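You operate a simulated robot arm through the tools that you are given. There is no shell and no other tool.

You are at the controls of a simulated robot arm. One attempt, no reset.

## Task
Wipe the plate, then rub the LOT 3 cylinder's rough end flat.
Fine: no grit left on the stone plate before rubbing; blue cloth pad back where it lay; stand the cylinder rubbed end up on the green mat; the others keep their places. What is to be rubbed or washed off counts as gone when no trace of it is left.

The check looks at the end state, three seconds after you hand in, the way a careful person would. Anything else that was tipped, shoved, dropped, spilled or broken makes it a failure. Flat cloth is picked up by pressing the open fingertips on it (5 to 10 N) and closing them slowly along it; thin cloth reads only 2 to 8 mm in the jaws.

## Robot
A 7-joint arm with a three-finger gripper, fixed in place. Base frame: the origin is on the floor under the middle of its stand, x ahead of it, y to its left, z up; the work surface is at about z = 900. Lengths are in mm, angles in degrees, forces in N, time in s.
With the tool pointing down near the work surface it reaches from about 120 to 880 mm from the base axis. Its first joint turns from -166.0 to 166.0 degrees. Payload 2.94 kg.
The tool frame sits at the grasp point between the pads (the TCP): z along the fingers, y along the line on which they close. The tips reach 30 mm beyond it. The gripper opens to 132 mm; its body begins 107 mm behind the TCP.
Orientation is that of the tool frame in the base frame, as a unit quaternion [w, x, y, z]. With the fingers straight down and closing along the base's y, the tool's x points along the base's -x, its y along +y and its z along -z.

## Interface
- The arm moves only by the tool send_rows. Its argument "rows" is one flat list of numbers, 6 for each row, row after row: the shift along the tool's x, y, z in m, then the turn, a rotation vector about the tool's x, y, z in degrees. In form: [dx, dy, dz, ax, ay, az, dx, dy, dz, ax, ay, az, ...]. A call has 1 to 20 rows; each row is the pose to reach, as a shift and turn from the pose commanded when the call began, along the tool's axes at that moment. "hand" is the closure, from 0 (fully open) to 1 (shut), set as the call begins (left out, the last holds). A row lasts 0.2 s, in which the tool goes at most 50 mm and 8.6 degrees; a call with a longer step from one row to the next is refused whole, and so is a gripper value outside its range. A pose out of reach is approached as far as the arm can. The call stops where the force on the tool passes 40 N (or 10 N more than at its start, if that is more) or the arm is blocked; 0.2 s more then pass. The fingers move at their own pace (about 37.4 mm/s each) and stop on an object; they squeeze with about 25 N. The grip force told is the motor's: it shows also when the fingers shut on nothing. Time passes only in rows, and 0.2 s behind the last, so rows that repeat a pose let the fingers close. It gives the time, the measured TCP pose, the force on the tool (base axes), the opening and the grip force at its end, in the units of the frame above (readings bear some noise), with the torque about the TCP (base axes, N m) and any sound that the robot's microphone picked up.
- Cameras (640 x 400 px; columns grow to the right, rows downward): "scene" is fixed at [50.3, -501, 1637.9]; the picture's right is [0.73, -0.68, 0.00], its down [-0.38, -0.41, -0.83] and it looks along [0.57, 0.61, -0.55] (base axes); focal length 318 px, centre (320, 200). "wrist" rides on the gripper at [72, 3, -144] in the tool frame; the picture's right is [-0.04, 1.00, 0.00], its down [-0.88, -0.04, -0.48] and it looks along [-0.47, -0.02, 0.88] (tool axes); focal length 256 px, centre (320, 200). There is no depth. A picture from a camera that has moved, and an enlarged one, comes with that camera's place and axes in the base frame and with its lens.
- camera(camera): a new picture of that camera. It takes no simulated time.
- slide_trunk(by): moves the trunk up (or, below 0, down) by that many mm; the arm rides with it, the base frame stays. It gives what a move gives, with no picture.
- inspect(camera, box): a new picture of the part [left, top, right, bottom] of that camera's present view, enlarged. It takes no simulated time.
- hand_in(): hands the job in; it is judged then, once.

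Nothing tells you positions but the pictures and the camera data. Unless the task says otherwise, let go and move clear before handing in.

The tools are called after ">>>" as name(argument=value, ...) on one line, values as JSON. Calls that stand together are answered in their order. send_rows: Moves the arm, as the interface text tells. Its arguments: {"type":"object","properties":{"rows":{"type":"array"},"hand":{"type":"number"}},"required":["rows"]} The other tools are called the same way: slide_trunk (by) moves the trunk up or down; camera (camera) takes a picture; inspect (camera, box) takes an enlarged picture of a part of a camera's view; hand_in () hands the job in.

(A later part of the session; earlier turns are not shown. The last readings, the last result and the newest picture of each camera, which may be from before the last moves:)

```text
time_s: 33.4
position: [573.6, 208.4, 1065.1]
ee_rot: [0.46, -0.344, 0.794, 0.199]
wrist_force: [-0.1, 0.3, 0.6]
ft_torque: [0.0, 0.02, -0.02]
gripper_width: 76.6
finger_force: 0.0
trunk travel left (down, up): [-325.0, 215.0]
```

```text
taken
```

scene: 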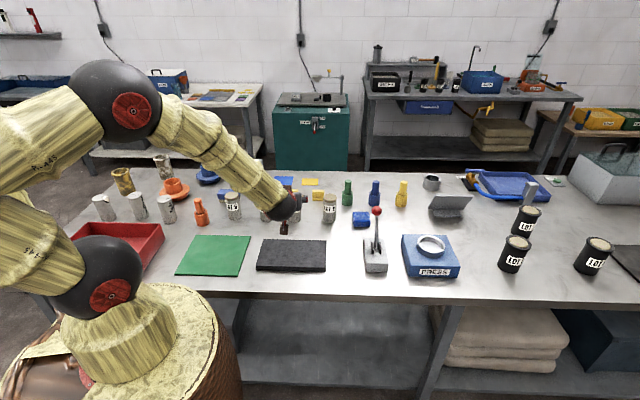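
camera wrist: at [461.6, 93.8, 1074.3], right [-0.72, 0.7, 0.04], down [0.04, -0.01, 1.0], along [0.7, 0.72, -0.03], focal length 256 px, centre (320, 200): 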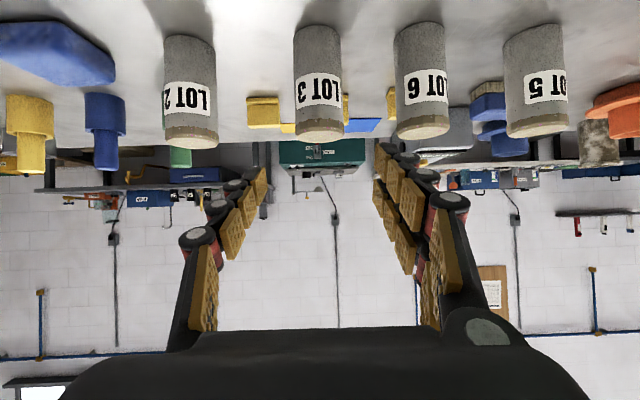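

The tilted pose is fine, and LOT 3 is centred within 1 mm of the tool's mid-plane. I'll zoom in to measure its height.

>>> inspect(camera="wrist", box=[240, 0, 480, 150])

>>> inspect(camera="scene", box=[220, 160, 360, 270])

```text
2.67 times, centred on (360, 75) of wrist
camera zoom: at [461.6, 93.8, 1074.3], right [-0.72, 0.7, 0.04], down [0.04, -0.01, 1.0], along [0.7, 0.72, -0.03], focal length 683 px, centre (213, 533)
```

zoom: 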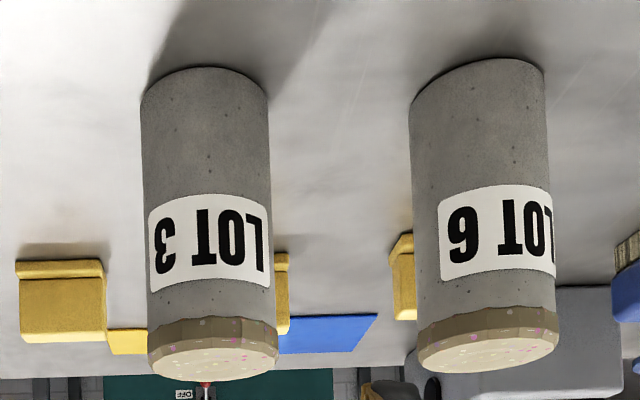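

```text
3.64 times, centred on (290, 215) of scene
camera zoom: at [50.3, -501.0, 1637.9], right [0.73, -0.68, 0.0], down [-0.38, -0.41, -0.83], along [0.57, 0.61, -0.55], focal length 1154 px, centre (429, 146)
```

zoom: 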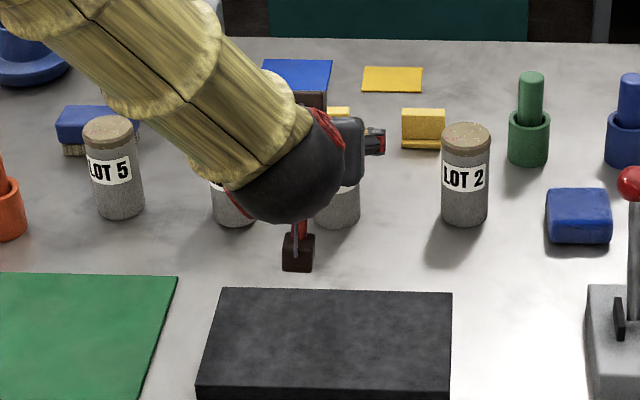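

LOT 3 is 50 × 100 mm including a rough cap about 10 mm thick, and its axis is roughly 100 mm ahead of the TCP. I'll descend in front of it to mid-height (z 950).

>>> send_rows(rows=[0.02, 0, 0.0115, 0, 0, 0, 0.045, 0, 0.026, 0, 0, 0, 0.07, 0, 0.0404, 0, 0, 0, 0.088, 0, 0.0508, 0, 0, 0, 0.0996, 0, 0.0575, 0, 0, 0])

>>> camera(camera="wrist")

>>> inspect(camera="scene", box=[220, 160, 360, 270])

```text
time_s: 34.6
position: [573.1, 207.6, 947.3]
ee_rot: [0.459, -0.345, 0.794, 0.199]
wrist_force: [0.1, 0.1, -0.2]
ft_torque: [0.0, 0.01, 0.0]
gripper_width: 76.5
finger_force: 0.2
trunk travel left (down, up): [-325.0, 215.0]
```

```text
taken
camera wrist: at [461.1, 92.7, 958.0], right [-0.72, 0.7, 0.04], down [0.05, -0.01, 1.0], along [0.7, 0.72, -0.03], focal length 256 px, centre (320, 200)
```

wrist: 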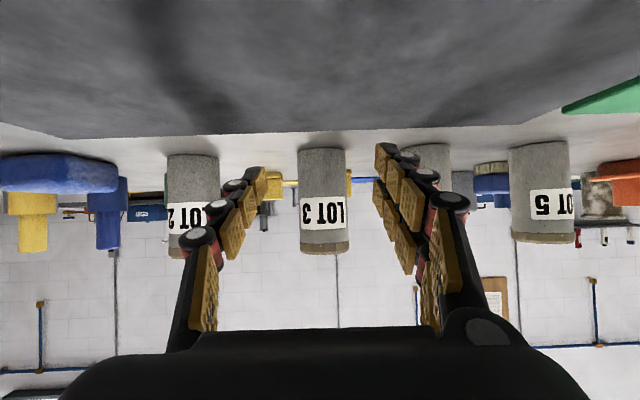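

```text
3.64 times, centred on (290, 215) of scene
camera zoom: at [50.3, -501.0, 1637.9], right [0.73, -0.68, 0.0], down [-0.38, -0.41, -0.83], along [0.57, 0.61, -0.55], focal length 1154 px, centre (429, 146)
```

zoom: 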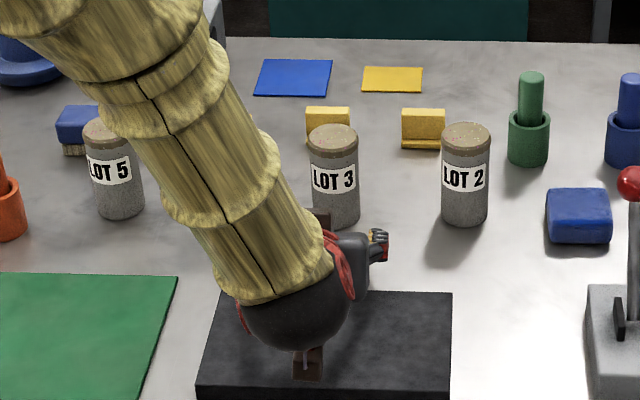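

LOT 3 is well aligned between the fingers. I'll slide forward 85 mm so it sits between the fingertips.

>>> send_rows(rows=[-0.01, 0, 0.0173, 0, 0, 0, -0.02, 0, 0.0346, 0, 0, 0, -0.03, 0, 0.052, 0, 0, 0, -0.037, 0, 0.0641, 0, 0, 0, -0.0425, 0, 0.0736, 0, 0, 0])

>>> camera(camera="wrist")

>>> inspect(camera="scene", box=[220, 160, 360, 270])

```text
time_s: 35.8
position: [630.6, 270.4, 947.1]
ee_rot: [0.459, -0.345, 0.794, 0.199]
wrist_force: [0.5, -0.3, 1.0]
ft_torque: [-0.03, 0.01, 0.02]
gripper_width: 76.5
finger_force: 0.0
trunk travel left (down, up): [-325.0, 215.0]
```

```text
taken
camera wrist: at [518.7, 156.1, 958.8], right [-0.72, 0.7, 0.04], down [0.05, -0.01, 1.0], along [0.7, 0.72, -0.03], focal length 256 px, centre (320, 200)
```

wrist: 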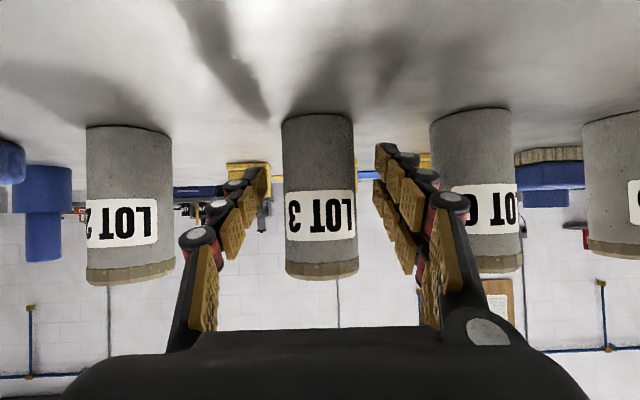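

```text
3.64 times, centred on (290, 215) of scene
camera zoom: at [50.3, -501.0, 1637.9], right [0.73, -0.68, 0.0], down [-0.38, -0.41, -0.83], along [0.57, 0.61, -0.55], focal length 1154 px, centre (429, 146)
```

zoom: 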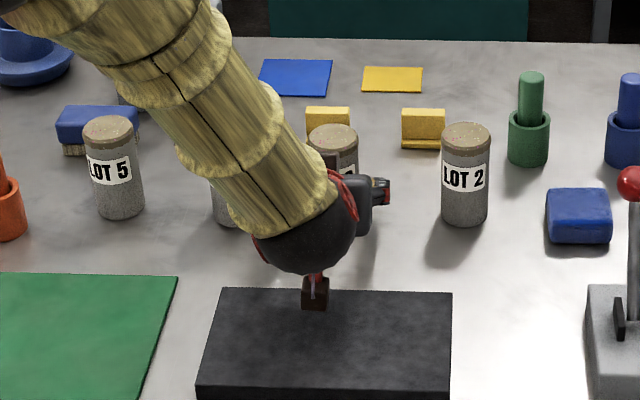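

LOT 3's axis is now about 19 mm beyond the TCP, centred between the fingers. I'll go forward 2 mm more and close.

>>> send_rows(rows=[-0.001, -0.0005, 0.0017, 0, 0, 0, -0.001, -0.0005, 0.0017, 0, 0, 0, -0.001, -0.0005, 0.0017, 0, 0, 0, -0.001, -0.0005, 0.0017, 0, 0, 0, -0.001, -0.0005, 0.0017, 0, 0, 0, -0.001, -0.0005, 0.0017, 0, 0, 0], hand=0.85)

>>> camera(camera="wrist")

```text
time_s: 37.2
position: [631.5, 271.3, 948.1]
ee_rot: [0.459, -0.345, 0.794, 0.199]
wrist_force: [-1.0, -0.2, 0.5]
ft_torque: [0.12, 0.1, 0.01]
gripper_width: 49.1
finger_force: 25.0
trunk travel left (down, up): [-325.0, 215.0]
```

```text
taken
camera wrist: at [520.1, 156.8, 959.1], right [-0.72, 0.7, 0.04], down [0.05, -0.01, 1.0], along [0.7, 0.72, -0.03], focal length 256 px, centre (320, 200)
```

wrist: 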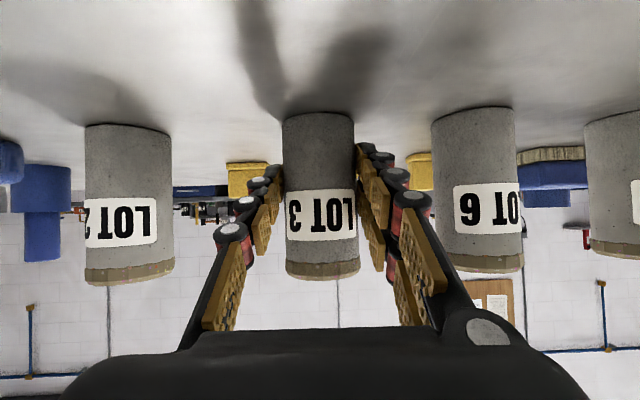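

It's gripped at 49 mm and the neighbours are undisturbed. I'll lift straight up and check the hold.

>>> send_rows(rows=[-0.0087, 0, -0.005, 0, 0, 0, -0.026, 0, -0.015, 0, 0, 0, -0.0433, 0, -0.025, 0, 0, 0, -0.065, 0, -0.0375, 0, 0, 0, -0.0866, 0, -0.05, 0, 0, 0, -0.1083, 0, -0.0625, 0, 0, 0, -0.13, 0, -0.075, 0, 0, 0, -0.1472, 0, -0.085, 0, 0, 0])

>>> camera(camera="wrist")

>>> camera(camera="scene")

```text
time_s: 39.0
position: [631.2, 269.8, 1119.7]
ee_rot: [0.458, -0.344, 0.795, 0.198]
wrist_force: [0.2, -0.2, -5.0]
ft_torque: [-0.02, 0.01, 0.01]
gripper_width: 49.2
finger_force: 24.6
trunk travel left (down, up): [-325.0, 215.0]
```

```text
taken
camera wrist: at [519.1, 156.4, 1130.0], right [-0.72, 0.7, 0.04], down [0.05, -0.01, 1.0], along [0.7, 0.72, -0.03], focal length 256 px, centre (320, 200)
```

wrist: 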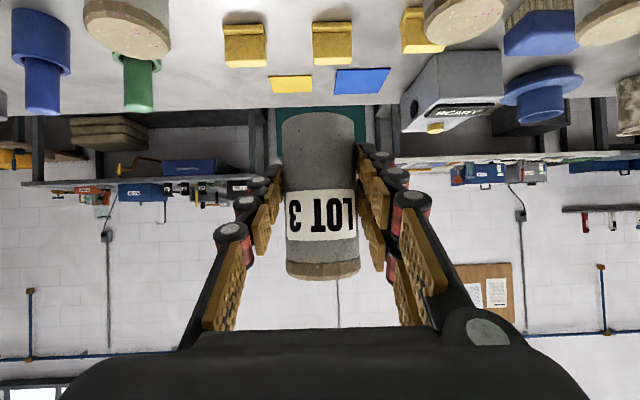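

```text
taken
```

scene: 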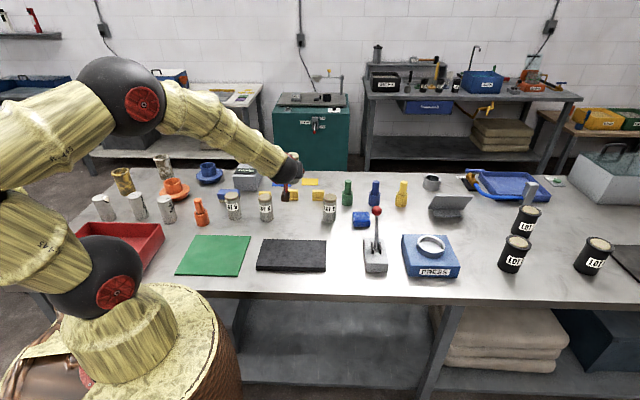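

The cylinder is held firmly. I'll carry it over the green mat while pitching the tool 90°, so the cylinder becomes horizontal with its rough end pointing away from the robot.

>>> send_rows(rows=[0.0075, 0.0205, -0.0129, 0, 7.5, 0, 0.015, 0.041, -0.0259, 0, 15, 0, 0.0224, 0.0615, -0.0388, 0, 22.5, 0, 0.0299, 0.082, -0.0518, 0, 30, 0, 0.0374, 0.1025, -0.0647, 0, 37.5, 0, 0.0449, 0.123, -0.0777, 0, 45, 0, 0.0523, 0.1435, -0.0906, 0, 52.5, 0, 0.0598, 0.164, -0.1035, 0, 60, 0, 0.0673, 0.1845, -0.1165, 0, 67.5, 0, 0.0748, 0.205, -0.1294, 0, 75, 0, 0.0822, 0.2255, -0.1424, 0, 82.5, 0, 0.0897, 0.246, -0.1553, 0, 90, 0])

>>> camera(camera="wrist")

>>> camera(camera="scene")

```text
time_s: 41.6
position: [331.0, 308.0, 1117.4]
ee_rot: [-0.239, -0.385, 0.885, -0.104]
wrist_force: [0.3, 1.0, -5.1]
ft_torque: [-0.04, 0.02, 0.02]
gripper_width: 49.0
finger_force: 25.0
trunk travel left (down, up): [-325.0, 215.0]
```

```text
taken
camera wrist: at [334.5, 318.3, 1280.6], right [-0.71, 0.71, -0.02], down [0.71, 0.7, -0.03], along [-0.01, -0.04, -1.0], focal length 256 px, centre (320, 200)
```

wrist: 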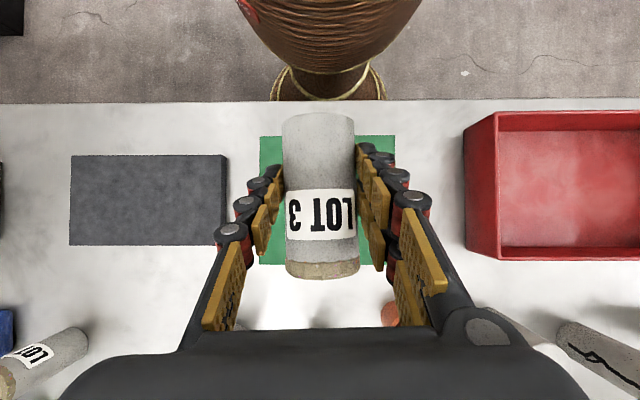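

```text
taken
```

scene: 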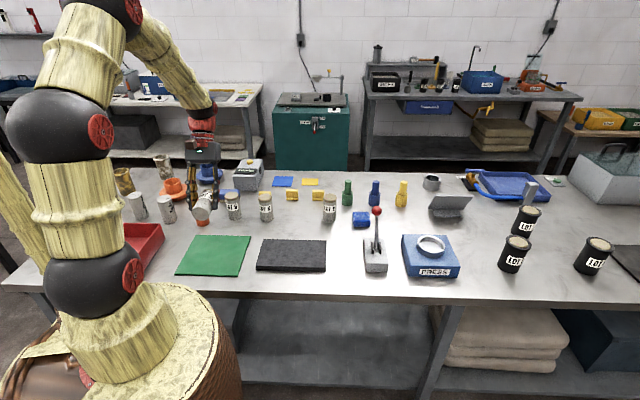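

The cylinder is now horizontal over the mat's centre, with the camera looking straight down. I'll lower it to just above the mat.

>>> send_rows(rows=[-0.0175, 0, 0.0303, 0, 0, 0, -0.035, 0, 0.0606, 0, 0, 0, -0.0525, 0, 0.0909, 0, 0, 0, -0.065, 0, 0.1126, 0, 0, 0, -0.074, 0, 0.1282, 0, 0, 0, -0.0785, 0, 0.136, 0, 0, 0])

>>> inspect(camera="scene", box=[150, 170, 290, 290])

```text
time_s: 43.0
position: [330.5, 308.5, 960.7]
ee_rot: [-0.238, -0.385, 0.886, -0.104]
wrist_force: [0.2, -0.2, -4.5]
ft_torque: [-0.04, -0.02, -0.03]
gripper_width: 49.3
finger_force: 25.2
trunk travel left (down, up): [-325.0, 215.0]
```

```text
3.33 times, centred on (220, 230) of scene
camera zoom: at [50.3, -501.0, 1637.9], right [0.73, -0.68, 0.0], down [-0.38, -0.41, -0.83], along [0.57, 0.61, -0.55], focal length 1058 px, centre (653, 100)
```

zoom: 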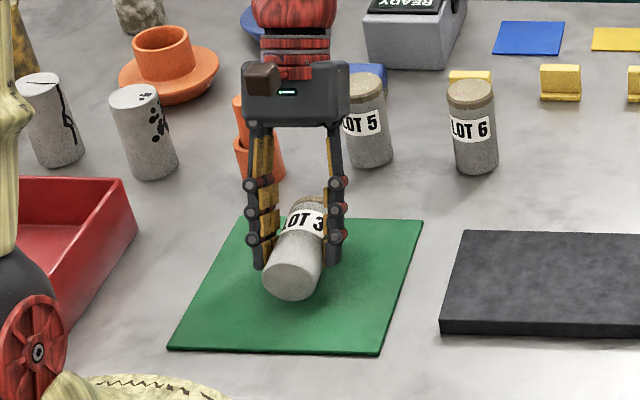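

>>> send_rows(rows=[-0.002, 0, 0.0035, 0, 0, 0, -0.004, 0, 0.0069, 0, 0, 0, -0.005, 0, 0.0087, 0, 0, 0])

>>> send_rows(rows=[-0.0005, 0, 0.0009, 0, 0, 0, -0.001, 0, 0.0017, 0, 0, 0])

>>> send_rows(rows=[-0.0005, 0, 0.0009, 0, 0, 0])

```text
time_s: 43.8
position: [330.3, 306.8, 951.0]
ee_rot: [-0.237, -0.386, 0.886, -0.104]
wrist_force: [-1.0, 0.4, -4.3]
ft_torque: [-0.01, 0.01, 0.03]
gripper_width: 49.1
finger_force: 24.9
trunk travel left (down, up): [-325.0, 215.0]
```

```text
time_s: 44.4
position: [329.4, 308.3, 949.2]
ee_rot: [-0.238, -0.386, 0.885, -0.104]
wrist_force: [0.5, -0.2, -5.7]
ft_torque: [-0.01, 0.01, -0.02]
gripper_width: 49.3
finger_force: 25.0
trunk travel left (down, up): [-325.0, 215.0]
```

```text
time_s: 44.8
position: [331.1, 309.2, 948.3]
ee_rot: [-0.237, -0.386, 0.886, -0.104]
wrist_force: [0.3, -0.1, -4.5]
ft_torque: [-0.04, 0.0, -0.01]
gripper_width: 49.2
finger_force: 25.0
trunk travel left (down, up): [-325.0, 215.0]
```

>>> send_rows(rows=[-0.0005, 0, 0.0009, 0, 0, 0, -0.001, 0, 0.0017, 0, 0, 0])

>>> send_rows(rows=[-0.0005, 0, 0.0009, 0, 0, 0])

>>> inspect(camera="scene", box=[180, 210, 270, 280])

```text
time_s: 45.4
position: [330.7, 308.0, 947.9]
ee_rot: [-0.237, -0.386, 0.886, -0.103]
wrist_force: [-1.8, -0.6, 15.6]
ft_torque: [-0.07, 0.15, -0.05]
gripper_width: 49.1
finger_force: 24.6
trunk travel left (down, up): [-325.0, 215.0]
```

```text
time_s: 45.8
position: [330.6, 306.7, 945.5]
ee_rot: [-0.236, -0.386, 0.886, -0.103]
wrist_force: [2.6, -2.4, 19.3]
ft_torque: [-0.4, 0.15, -0.27]
gripper_width: 49.1
finger_force: 24.7
trunk travel left (down, up): [-325.0, 215.0]
```

```text
5.71 times, centred on (225, 245) of scene
camera zoom: at [50.3, -501.0, 1637.9], right [0.73, -0.68, 0.0], down [-0.38, -0.41, -0.83], along [0.57, 0.61, -0.55], focal length 1814 px, centre (863, -57)
```

zoom: 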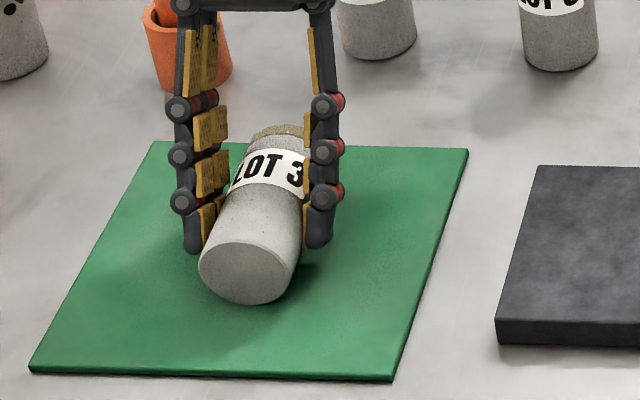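

The cylinder touched at TCP z of about 946.5. I'll back off about 1 mm to ease the load, then open the fingers slightly so the cylinder stays caged.

>>> send_rows(rows=[0.0005, 0, -0.0009, 0, 0, 0])

>>> send_rows(rows=[0, 0, 0, 0, 0, 0, 0, 0, 0, 0, 0, 0, 0, 0, 0, 0, 0, 0], hand=0.5)

>>> camera(camera="wrist")

>>> inspect(camera="scene", box=[180, 210, 270, 280])

```text
time_s: 46.2
position: [330.4, 307.0, 946.2]
ee_rot: [-0.237, -0.385, 0.886, -0.102]
wrist_force: [6.8, -2.3, 15.8]
ft_torque: [-0.22, -0.14, -0.19]
gripper_width: 48.9
finger_force: 24.7
trunk travel left (down, up): [-325.0, 215.0]
```

```text
time_s: 47.0
position: [330.5, 308.4, 945.7]
ee_rot: [-0.237, -0.385, 0.886, -0.104]
wrist_force: [-0.8, -0.1, 0.5]
ft_torque: [-0.02, 0.02, 0.02]
gripper_width: 66.0
finger_force: 0.1
trunk travel left (down, up): [-325.0, 215.0]
```

```text
taken
camera wrist: at [334.0, 317.4, 1108.0], right [-0.71, 0.71, -0.02], down [0.71, 0.7, -0.03], along [0.0, -0.04, -1.0], focal length 256 px, centre (320, 200)
```

wrist: 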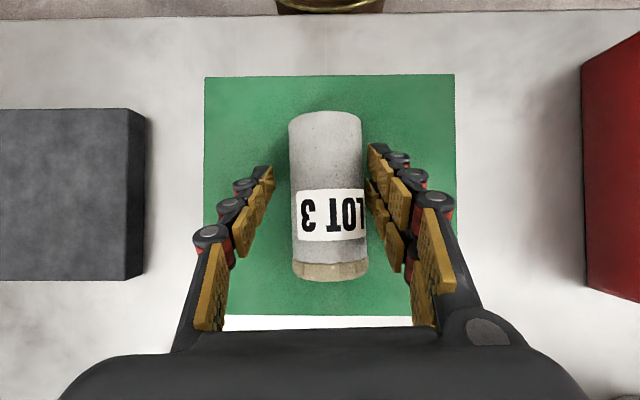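

```text
5.71 times, centred on (225, 245) of scene
camera zoom: at [50.3, -501.0, 1637.9], right [0.73, -0.68, 0.0], down [-0.38, -0.41, -0.83], along [0.57, 0.61, -0.55], focal length 1814 px, centre (863, -57)
```

zoom: 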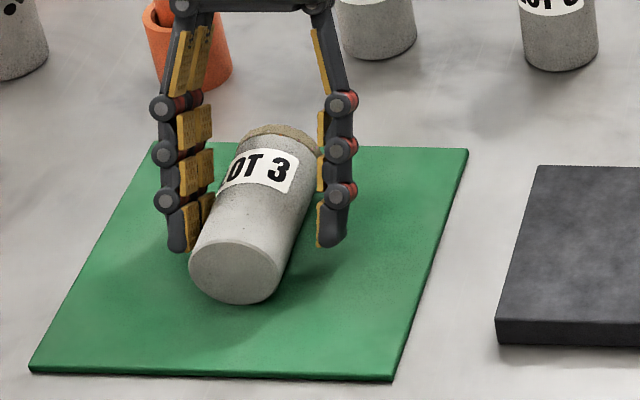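

The cylinder rolled about 5 mm towards the two-finger side but is still caged. I'll recentre the hand and look again.

>>> send_rows(rows=[0, 0.0025, 0, 0, 0, 0, 0, 0.005, 0, 0, 0, 0, 0, 0.005, 0, 0, 0, 0])

>>> camera(camera="wrist")

```text
time_s: 47.8
position: [327.0, 310.8, 945.4]
ee_rot: [-0.238, -0.385, 0.886, -0.103]
wrist_force: [0.6, -0.5, -0.6]
ft_torque: [0.01, 0.0, 0.02]
gripper_width: 66.0
finger_force: 0.0
trunk travel left (down, up): [-325.0, 215.0]
```

```text
taken
camera wrist: at [330.5, 320.8, 1108.4], right [-0.71, 0.71, -0.02], down [0.71, 0.7, -0.03], along [0.0, -0.04, -1.0], focal length 256 px, centre (320, 200)
```

wrist: 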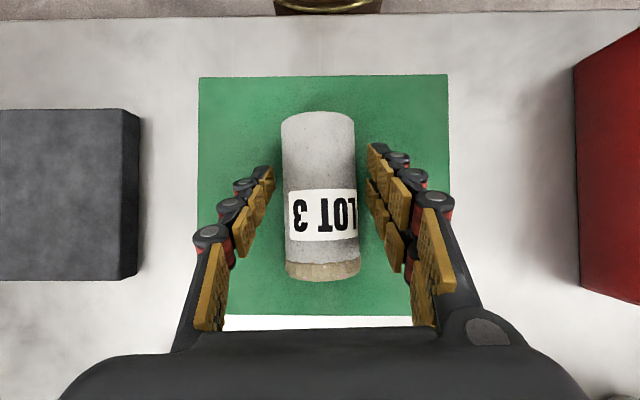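

It's centred and static. I'll pitch the hand from one side of vertical to the other (60°) around the caged cylinder.

>>> send_rows(rows=[0, 0, 0, 0, -5, 0, 0, 0, 0, 0, -10, 0, 0, 0, 0, 0, -15, 0, 0, 0, 0, 0, -20, 0, 0, 0, 0, 0, -25, 0, 0, 0, 0, 0, -30, 0, 0, 0, 0, 0, -35, 0, 0, 0, 0, 0, -40, 0, 0, 0, 0, 0, -45, 0, 0, 0, 0, 0, -50, 0, 0, 0, 0, 0, -55, 0, 0, 0, 0, 0, -60, 0])

>>> camera(camera="wrist")

>>> inspect(camera="scene", box=[180, 210, 270, 280])

```text
time_s: 50.4
position: [328.3, 309.9, 945.3]
ee_rot: [0.229, -0.385, 0.889, 0.095]
wrist_force: [0.1, 0.8, 0.0]
ft_torque: [-0.04, -0.01, 0.03]
gripper_width: 66.4
finger_force: 0.0
trunk travel left (down, up): [-325.0, 215.0]
```

```text
taken
camera wrist: at [234.8, 216.0, 1037.4], right [-0.7, 0.71, 0.01], down [0.4, 0.37, 0.84], along [0.59, 0.59, -0.54], focal length 256 px, centre (320, 200)
```

wrist: 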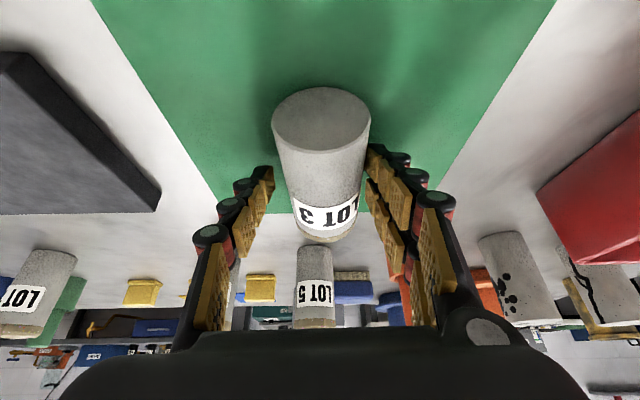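

```text
5.71 times, centred on (225, 245) of scene
camera zoom: at [50.3, -501.0, 1637.9], right [0.73, -0.68, 0.0], down [-0.38, -0.41, -0.83], along [0.57, 0.61, -0.55], focal length 1814 px, centre (863, -57)
```

zoom: 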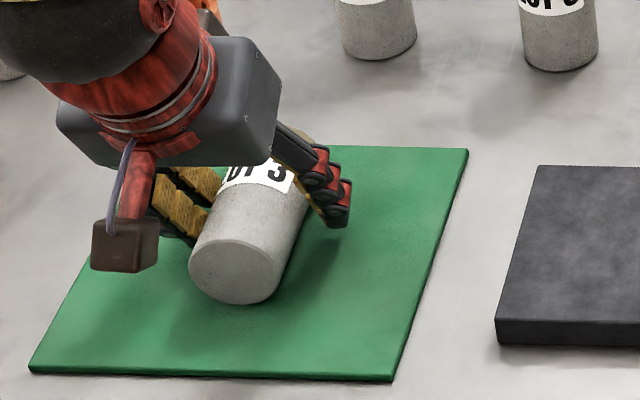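

The cylinder stayed put and is centred. I'll close the fingers again.

>>> send_rows(rows=[0, 0, 0, 0, 0, 0, 0, 0, 0, 0, 0, 0, 0, 0, 0, 0, 0, 0, 0, 0, 0, 0, 0, 0], hand=0.85)

>>> camera(camera="wrist")

```text
time_s: 51.4
position: [328.7, 309.0, 946.9]
ee_rot: [0.23, -0.385, 0.889, 0.095]
wrist_force: [0.6, -1.9, -0.2]
ft_torque: [-0.06, -0.06, 0.04]
gripper_width: 49.3
finger_force: 25.3
trunk travel left (down, up): [-325.0, 215.0]
```

```text
taken
camera wrist: at [234.5, 216.1, 1038.4], right [-0.7, 0.71, 0.01], down [0.39, 0.37, 0.84], along [0.59, 0.6, -0.54], focal length 256 px, centre (320, 200)
```

wrist: 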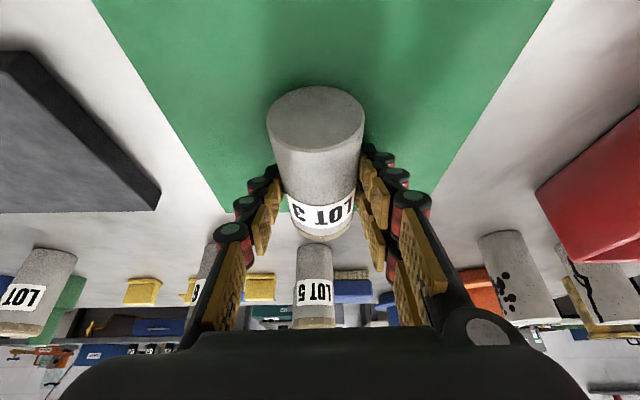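

Gripped again at 49 mm. I'll lift straight up.

>>> send_rows(rows=[-0.005, 0, -0.0087, 0, 0, 0, -0.015, 0, -0.026, 0, 0, 0, -0.03, 0, -0.052, 0, 0, 0, -0.05, 0, -0.0866, 0, 0, 0, -0.07, 0, -0.1212, 0, 0, 0, -0.09, 0, -0.1559, 0, 0, 0])

>>> camera(camera="wrist")

>>> camera(camera="scene")

```text
time_s: 52.8
position: [325.6, 311.0, 1127.7]
ee_rot: [0.237, -0.385, 0.886, 0.103]
wrist_force: [0.7, 1.0, -1.5]
ft_torque: [-0.13, 0.11, 0.05]
gripper_width: 49.0
finger_force: 24.7
trunk travel left (down, up): [-325.0, 215.0]
```

```text
taken
camera wrist: at [231.1, 215.7, 1217.7], right [-0.71, 0.71, 0.02], down [0.38, 0.36, 0.85], along [0.6, 0.61, -0.52], focal length 256 px, centre (320, 200)
```

wrist: 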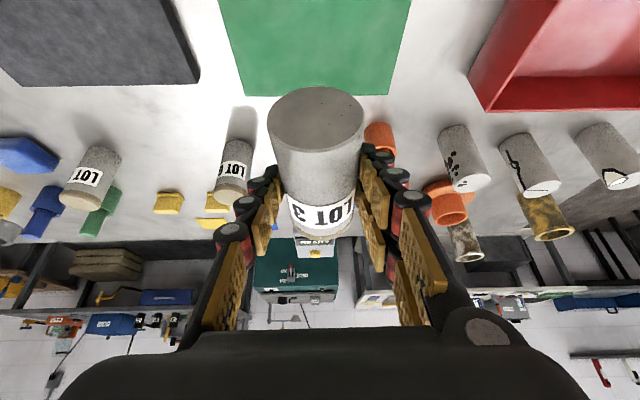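

```text
taken
```

scene: 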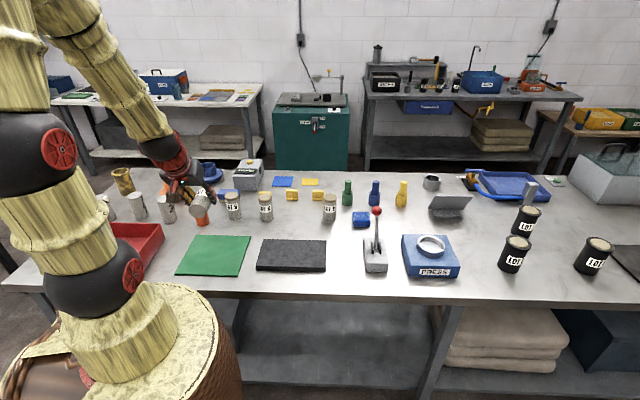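

The cylinder is held and the tool is at β = 30°. Next I'll swing the tool to vertical, yaw it 90° while travelling over the plate, and then pitch it to invert the cylinder.

>>> send_rows(rows=[0, 0, 0, 0, 7.5, 0, 0, 0, 0, 0, 15, 0, 0, 0, 0, 0, 22.5, 0, 0, 0, 0, 0, 30, 0])

>>> send_rows(rows=[0.001, -0.0204, 0, 0, 0, -7.5, 0.002, -0.0408, 0, 0, 0, -15, 0.003, -0.0613, 0, 0, 0, -22.5, 0.0044, -0.0817, 0, 0, 0, -30, 0.0055, -0.1021, 0, 0, 0, -37.5, 0.0066, -0.1225, 0, 0, 0, -45, 0.0077, -0.1429, 0, 0, 0, -52.5, 0.0087, -0.1633, 0, 0, 0, -60, 0.0098, -0.1838, 0, 0, 0, -67.5, 0.0109, -0.2042, 0, 0, 0, -75, 0.012, -0.2246, 0, 0, 0, -82.5, 0.0131, -0.245, 0, 0, 0, -90])

>>> camera(camera="wrist")

>>> camera(camera="scene")

```text
time_s: 53.8
position: [326.5, 310.8, 1125.6]
ee_rot: [-0.001, -0.398, 0.917, -0.001]
wrist_force: [0.2, -0.2, -4.2]
ft_torque: [0.02, 0.0, -0.01]
gripper_width: 49.1
finger_force: 24.6
trunk travel left (down, up): [-325.0, 215.0]
```

```text
time_s: 56.4
position: [497.6, 135.8, 1125.4]
ee_rot: [0.0, 0.931, -0.366, 0.0]
wrist_force: [0.0, -0.1, -4.5]
ft_torque: [0.03, 0.03, -0.01]
gripper_width: 49.0
finger_force: 24.9
trunk travel left (down, up): [-325.0, 215.0]
```

```text
taken
camera wrist: at [547.8, 83.8, 1270.9], right [-0.71, -0.7, 0.0], down [-0.62, 0.63, 0.48], along [-0.34, 0.34, -0.88], focal length 256 px, centre (320, 200)
```

wrist: 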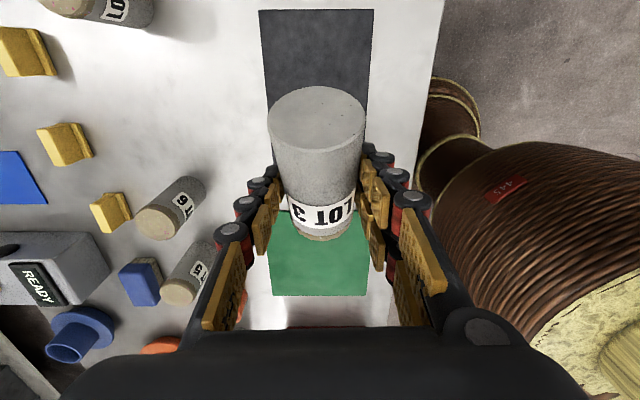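

```text
taken
```

scene: 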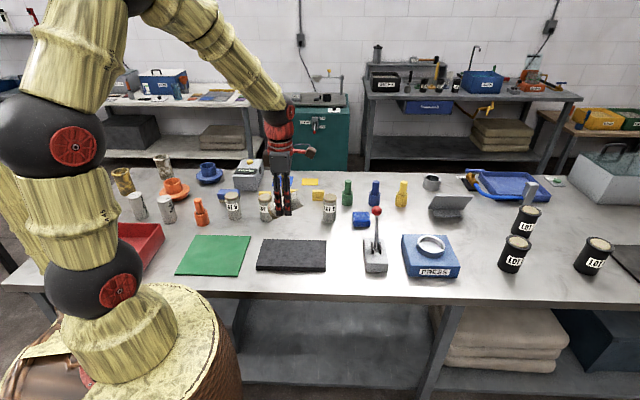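

Yaw of 137° is reached with the cylinder centred over the plate. Now I'll pitch the tool so the rough end faces down.

>>> send_rows(rows=[0, 0, 0, 0, 6.9, 0, 0, 0, 0, 0, 13.8, 0, 0, 0, 0, 0, 20.7, 0, 0, 0, 0, 0, 27.6, 0, 0, 0, 0, 0, 34.5, 0, 0, 0, 0, 0, 41.4, 0, 0, 0, 0, 0, 48.3, 0, 0, 0, 0, 0, 55.2, 0, 0, 0, 0, 0, 62, 0])

>>> camera(camera="wrist")

>>> camera(camera="scene")

>>> inspect(camera="scene", box=[200, 120, 360, 280])

```text
time_s: 58.4
position: [497.3, 135.8, 1127.0]
ee_rot: [0.189, 0.797, -0.315, 0.48]
wrist_force: [0.6, 0.3, -4.1]
ft_torque: [0.06, 0.06, 0.03]
gripper_width: 49.0
finger_force: 25.4
trunk travel left (down, up): [-325.0, 215.0]
```

```text
taken
camera wrist: at [426.6, 197.3, 1258.8], right [-0.7, -0.72, -0.04], down [-0.58, 0.59, -0.55], along [0.42, -0.36, -0.83], focal length 256 px, centre (320, 200)
```

wrist: 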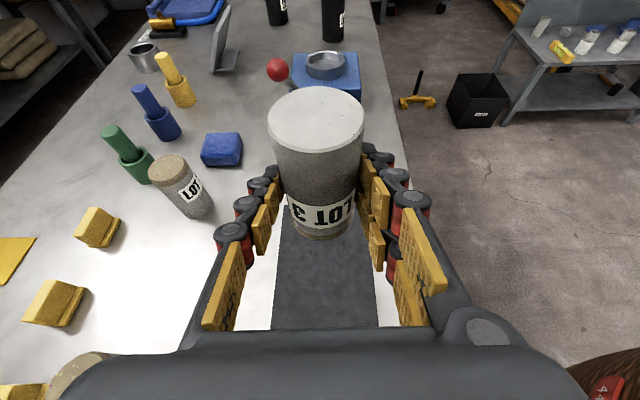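

```text
taken
```

scene: 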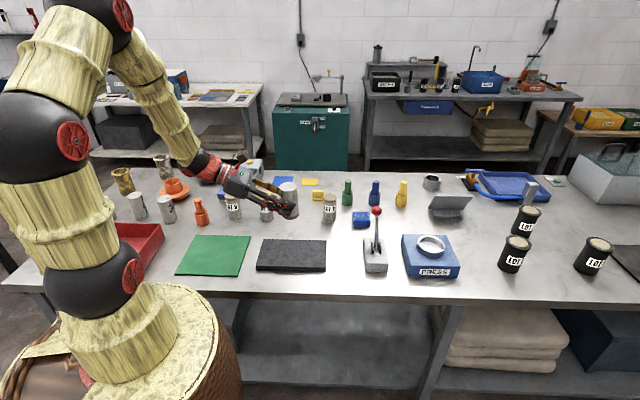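

```text
2.50 times, centred on (280, 200) of scene
camera zoom: at [50.3, -501.0, 1637.9], right [0.73, -0.68, 0.0], down [-0.38, -0.41, -0.83], along [0.57, 0.61, -0.55], focal length 794 px, centre (420, 200)
```

zoom: 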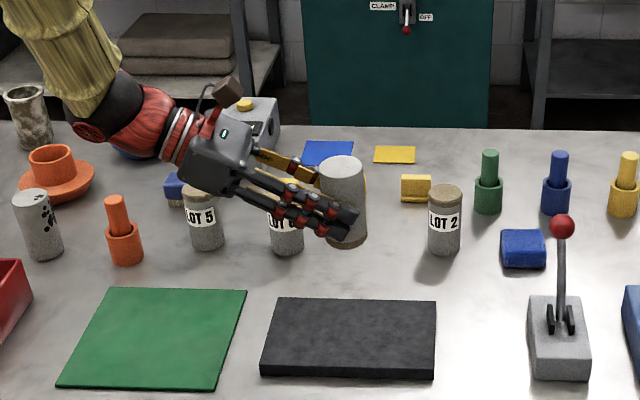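

The cylinder is inverted with its rough end down, and the camera and body are clear. I'll zoom in to check it is vertical.

>>> inspect(camera="scene", box=[256, 170, 352, 230])

>>> inspect(camera="wrist", box=[240, 70, 400, 250])

```text
6.67 times, centred on (304, 200) of scene
camera zoom: at [50.3, -501.0, 1637.9], right [0.73, -0.68, 0.0], down [-0.38, -0.41, -0.83], along [0.57, 0.61, -0.55], focal length 2116 px, centre (427, 200)
```

zoom: 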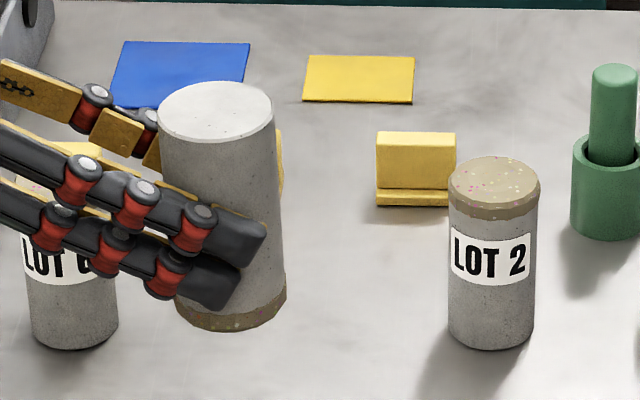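

```text
2.22 times, centred on (320, 160) of wrist
camera zoom: at [426.6, 197.3, 1258.8], right [-0.7, -0.72, -0.04], down [-0.58, 0.59, -0.55], along [0.42, -0.36, -0.83], focal length 569 px, centre (320, 289)
```

zoom: 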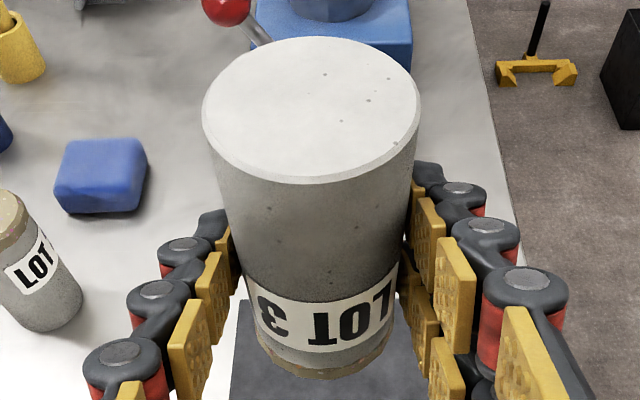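

Against the vanishing point, the cylinder leans about 1.3° too far. I'll correct the pitch and descend to just above the plate.

>>> send_rows(rows=[0, 0, 0, 0, -1.3, 0])

>>> send_rows(rows=[-0.025, 0, 0.014, 0, 0, 0, -0.055, 0, 0.0307, 0, 0, 0, -0.085, 0, 0.0475, 0, 0, 0, -0.108, 0, 0.0604, 0, 0, 0, -0.12, 0, 0.0671, 0, 0, 0, -0.1266, 0, 0.0708, 0, 0, 0])

>>> inspect(camera="scene", box=[220, 190, 360, 290])

```text
time_s: 58.8
position: [496.6, 134.1, 1126.4]
ee_rot: [0.185, 0.803, -0.316, 0.47]
wrist_force: [-0.6, 0.0, -5.3]
ft_torque: [0.1, 0.05, 0.02]
gripper_width: 48.9
finger_force: 25.1
trunk travel left (down, up): [-325.0, 215.0]
```

```text
time_s: 60.2
position: [497.0, 133.8, 980.9]
ee_rot: [0.185, 0.803, -0.316, 0.47]
wrist_force: [-0.2, 0.4, -4.2]
ft_torque: [0.04, 0.02, 0.0]
gripper_width: 49.0
finger_force: 25.5
trunk travel left (down, up): [-325.0, 215.0]
```

```text
4.00 times, centred on (290, 240) of scene
camera zoom: at [50.3, -501.0, 1637.9], right [0.73, -0.68, 0.0], down [-0.38, -0.41, -0.83], along [0.57, 0.61, -0.55], focal length 1270 px, centre (440, 40)
```

zoom: 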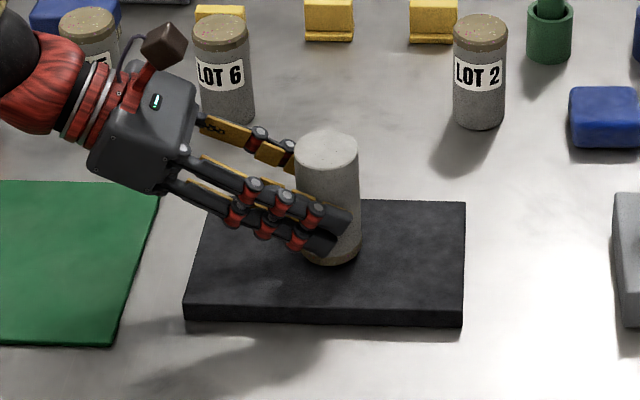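

>>> send_rows(rows=[-0.0017, 0, 0.001, 0, 0, 0, -0.0035, 0, 0.002, 0, 0, 0, -0.0044, 0, 0.0024, 0, 0, 0])

>>> send_rows(rows=[-0.0009, 0, 0.0005, 0, 0, 0, -0.0017, 0, 0.001, 0, 0, 0])

>>> send_rows(rows=[-0.0009, 0, 0.0005, 0, 0, 0])

```text
time_s: 61.0
position: [497.6, 135.4, 975.8]
ee_rot: [0.185, 0.803, -0.316, 0.47]
wrist_force: [-1.0, -0.9, -4.8]
ft_torque: [0.07, 0.05, -0.02]
gripper_width: 48.9
finger_force: 24.9
trunk travel left (down, up): [-325.0, 215.0]
```

```text
time_s: 61.6
position: [497.0, 134.2, 974.2]
ee_rot: [0.186, 0.803, -0.317, 0.47]
wrist_force: [0.4, -0.3, -4.8]
ft_torque: [0.02, 0.03, 0.01]
gripper_width: 48.8
finger_force: 25.2
trunk travel left (down, up): [-325.0, 215.0]
```

```text
time_s: 62.0
position: [497.6, 135.1, 972.8]
ee_rot: [0.185, 0.803, -0.316, 0.469]
wrist_force: [0.2, -0.1, -4.1]
ft_torque: [0.06, 0.05, -0.02]
gripper_width: 48.8
finger_force: 24.9
trunk travel left (down, up): [-325.0, 215.0]
```

>>> send_rows(rows=[-0.0009, 0, 0.0005, 0, 0, 0])

>>> send_rows(rows=[-0.0009, 0, 0.0005, 0, 0, 0])

>>> send_rows(rows=[-0.0009, 0, 0.0005, 0, 0, 0])

```text
time_s: 62.4
position: [496.6, 134.0, 972.4]
ee_rot: [0.185, 0.803, -0.316, 0.471]
wrist_force: [0.0, -3.3, 8.0]
ft_torque: [-0.51, -0.11, -0.07]
gripper_width: 48.9
finger_force: 25.1
trunk travel left (down, up): [-325.0, 215.0]
```

```text
time_s: 62.8
position: [496.6, 133.6, 971.9]
ee_rot: [0.186, 0.802, -0.317, 0.471]
wrist_force: [-0.1, -3.1, 19.4]
ft_torque: [-0.85, -0.21, 0.0]
gripper_width: 48.9
finger_force: 24.3
trunk travel left (down, up): [-325.0, 215.0]
```

```text
time_s: 63.2
position: [498.2, 135.4, 970.6]
ee_rot: [0.185, 0.802, -0.317, 0.471]
wrist_force: [2.7, -3.9, 24.2]
ft_torque: [-0.51, -0.17, -0.01]
gripper_width: 49.3
finger_force: 25.1
trunk travel left (down, up): [-325.0, 215.0]
```

Contact was at TCP z of about 972, and the force is now about 24 N. I'll ease off to around 12 N and make a first gentle rubbing stroke along the plate.

>>> send_rows(rows=[0.0009, 0, -0.0005, 0, 0, 0, 0.0082, 0, 0.0126, 0, 0, 0, 0.0155, 0, 0.0256, 0, 0, 0, 0.0228, 0, 0.0387, 0, 0, 0, 0.0155, 0, 0.0256, 0, 0, 0, 0.0082, 0, 0.0126, 0, 0, 0, 0.0009, 0, -0.0005, 0, 0, 0, -0.0064, 0, -0.0136, 0, 0, 0, -0.0138, 0, -0.0267, 0, 0, 0, -0.0211, 0, -0.0397, 0, 0, 0, -0.0138, 0, -0.0267, 0, 0, 0, -0.0064, 0, -0.0136, 0, 0, 0, 0.0009, 0, -0.0005, 0, 0, 0])

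>>> inspect(camera="scene", box=[220, 190, 360, 290])

>>> camera(camera="wrist")

```text
time_s: 66.0
position: [496.5, 134.3, 970.6]
ee_rot: [0.185, 0.803, -0.316, 0.47]
wrist_force: [0.2, 0.8, -5.5]
ft_torque: [0.05, 0.08, -0.02]
gripper_width: 49.0
finger_force: 25.0
trunk travel left (down, up): [-325.0, 215.0]
```

```text
4.00 times, centred on (290, 240) of scene
camera zoom: at [50.3, -501.0, 1637.9], right [0.73, -0.68, 0.0], down [-0.38, -0.41, -0.83], along [0.57, 0.61, -0.55], focal length 1270 px, centre (440, 40)
```

zoom: 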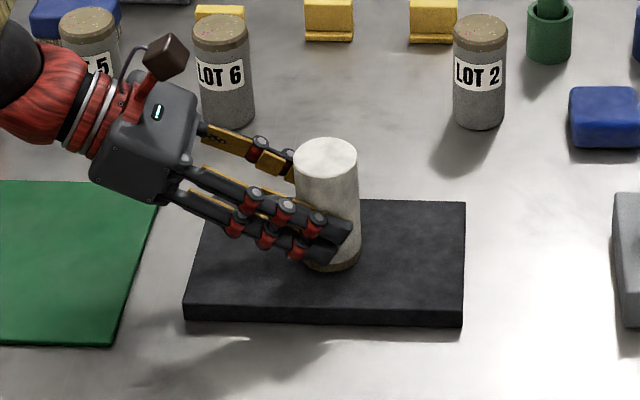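

```text
taken
camera wrist: at [428.9, 193.9, 1105.8], right [-0.7, -0.72, -0.04], down [-0.59, 0.6, -0.53], along [0.4, -0.35, -0.85], focal length 256 px, centre (320, 200)
```

wrist: 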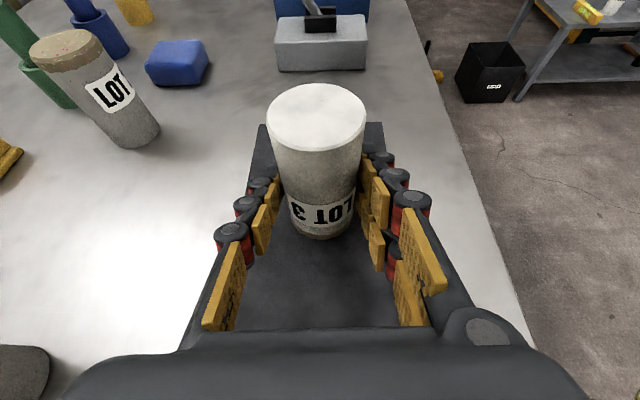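

Contact was lost after the stroke, so either the cap wore down or the cylinder shifted slightly. I'll press down again in small steps.

>>> send_rows(rows=[-0.0009, 0, 0.0005, 0, 0, 0])

>>> send_rows(rows=[-0.0009, 0, 0.0005, 0, 0, 0])

```text
time_s: 66.4
position: [496.7, 134.3, 970.2]
ee_rot: [0.186, 0.802, -0.316, 0.472]
wrist_force: [1.3, -0.6, 2.1]
ft_torque: [-0.08, 0.14, 0.04]
gripper_width: 48.9
finger_force: 25.3
trunk travel left (down, up): [-325.0, 215.0]
```

```text
time_s: 66.8
position: [496.0, 133.8, 969.8]
ee_rot: [0.184, 0.803, -0.316, 0.471]
wrist_force: [4.1, -1.5, 10.7]
ft_torque: [-0.3, 0.07, 0.07]
gripper_width: 48.9
finger_force: 24.7
trunk travel left (down, up): [-325.0, 215.0]
```

About 15 N net contact. I'll rub back and forth along the plate with a very slow descent to hold the pressure.

>>> send_rows(rows=[0.00729, 0, 0.0131, 0, 0, 0, 0.01458, 0, 0.02621, 0, 0, 0, 0.02187, 0, 0.03931, 0, 0, 0, 0.0145, 0, 0.02626, 0, 0, 0, 0.00712, 0, 0.0132, 0, 0, 0, -0.00026, 0, 0.00015, 0, 0, 0, -0.00764, 0, -0.01291, 0, 0, 0, -0.01502, 0, -0.02596, 0, 0, 0, -0.02239, 0, -0.03902, 0, 0, 0, -0.01511, 0, -0.02592, 0, 0, 0, -0.00781, 0, -0.01281, 0, 0, 0, -0.00052, 0, 0.00029, 0, 0, 0, 0.00677, 0, 0.0134, 0, 0, 0, 0.01406, 0, 0.0265, 0, 0, 0, 0.02135, 0, 0.03961, 0, 0, 0, 0.01397, 0, 0.02655, 0, 0, 0, 0.00659, 0, 0.0135, 0, 0, 0, -0.00078, 0, 0.00044, 0, 0, 0])

>>> camera(camera="wrist")

>>> inspect(camera="scene", box=[256, 200, 336, 270])

```text
time_s: 70.6
position: [496.0, 135.6, 967.2]
ee_rot: [0.186, 0.803, -0.317, 0.47]
wrist_force: [0.8, -0.1, -4.3]
ft_torque: [0.03, 0.02, 0.02]
gripper_width: 48.9
finger_force: 25.0
trunk travel left (down, up): [-325.0, 215.0]
```

```text
taken
camera wrist: at [428.0, 195.3, 1103.0], right [-0.7, -0.72, -0.04], down [-0.59, 0.6, -0.53], along [0.4, -0.35, -0.85], focal length 256 px, centre (320, 200)
```

wrist: 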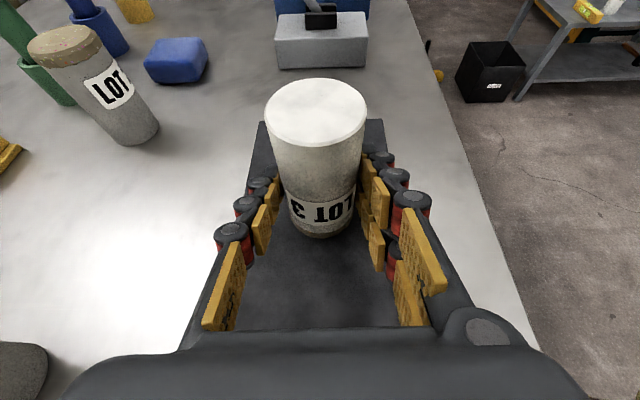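

```text
5.71 times, centred on (296, 235) of scene
camera zoom: at [50.3, -501.0, 1637.9], right [0.73, -0.68, 0.0], down [-0.38, -0.41, -0.83], along [0.57, 0.61, -0.55], focal length 1814 px, centre (457, 0)
```

zoom: 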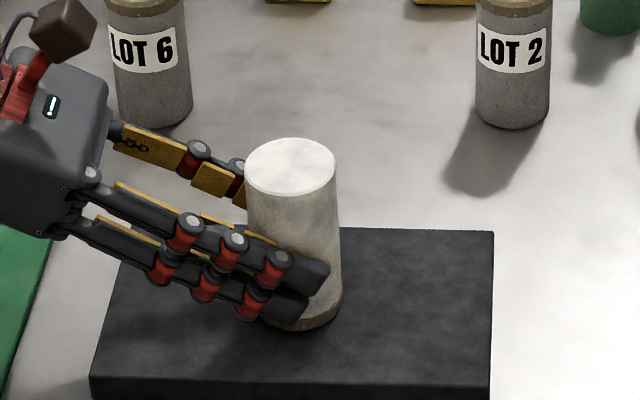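

The cylinder is creeping up in the grip a little, so I should press more lightly. I'll look closely at the cap.

>>> inspect(camera="scene", box=[280, 230, 330, 265])

>>> inspect(camera="wrist", box=[240, 70, 400, 250])

```text
11.43 times, centred on (305, 248) of scene
camera zoom: at [50.3, -501.0, 1637.9], right [0.73, -0.68, 0.0], down [-0.38, -0.41, -0.83], along [0.57, 0.61, -0.55], focal length 3628 px, centre (491, -343)
```

zoom: 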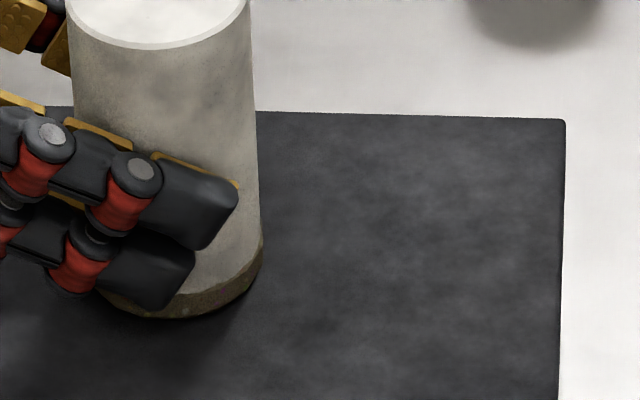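

```text
2.22 times, centred on (320, 160) of wrist
camera zoom: at [428.0, 195.3, 1103.0], right [-0.7, -0.72, -0.04], down [-0.59, 0.6, -0.53], along [0.4, -0.35, -0.85], focal length 569 px, centre (320, 289)
```

zoom: 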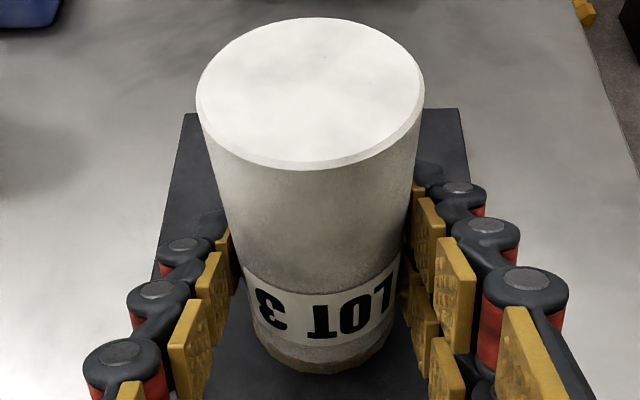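

>>> send_rows(rows=[-0.0007, 0, 0.0004, 0, 0, 0])

>>> send_rows(rows=[-0.0004, 0, 0.0002, 0, 0, 0])

```text
time_s: 71.0
position: [496.4, 135.6, 967.0]
ee_rot: [0.186, 0.802, -0.317, 0.47]
wrist_force: [0.1, -0.6, -4.5]
ft_torque: [0.06, 0.04, -0.02]
gripper_width: 49.1
finger_force: 24.8
trunk travel left (down, up): [-325.0, 215.0]
```

```text
time_s: 71.4
position: [496.9, 136.0, 966.2]
ee_rot: [0.184, 0.803, -0.316, 0.47]
wrist_force: [-2.4, 0.4, -0.8]
ft_torque: [-0.04, 0.15, -0.06]
gripper_width: 49.0
finger_force: 25.1
trunk travel left (down, up): [-325.0, 215.0]
```

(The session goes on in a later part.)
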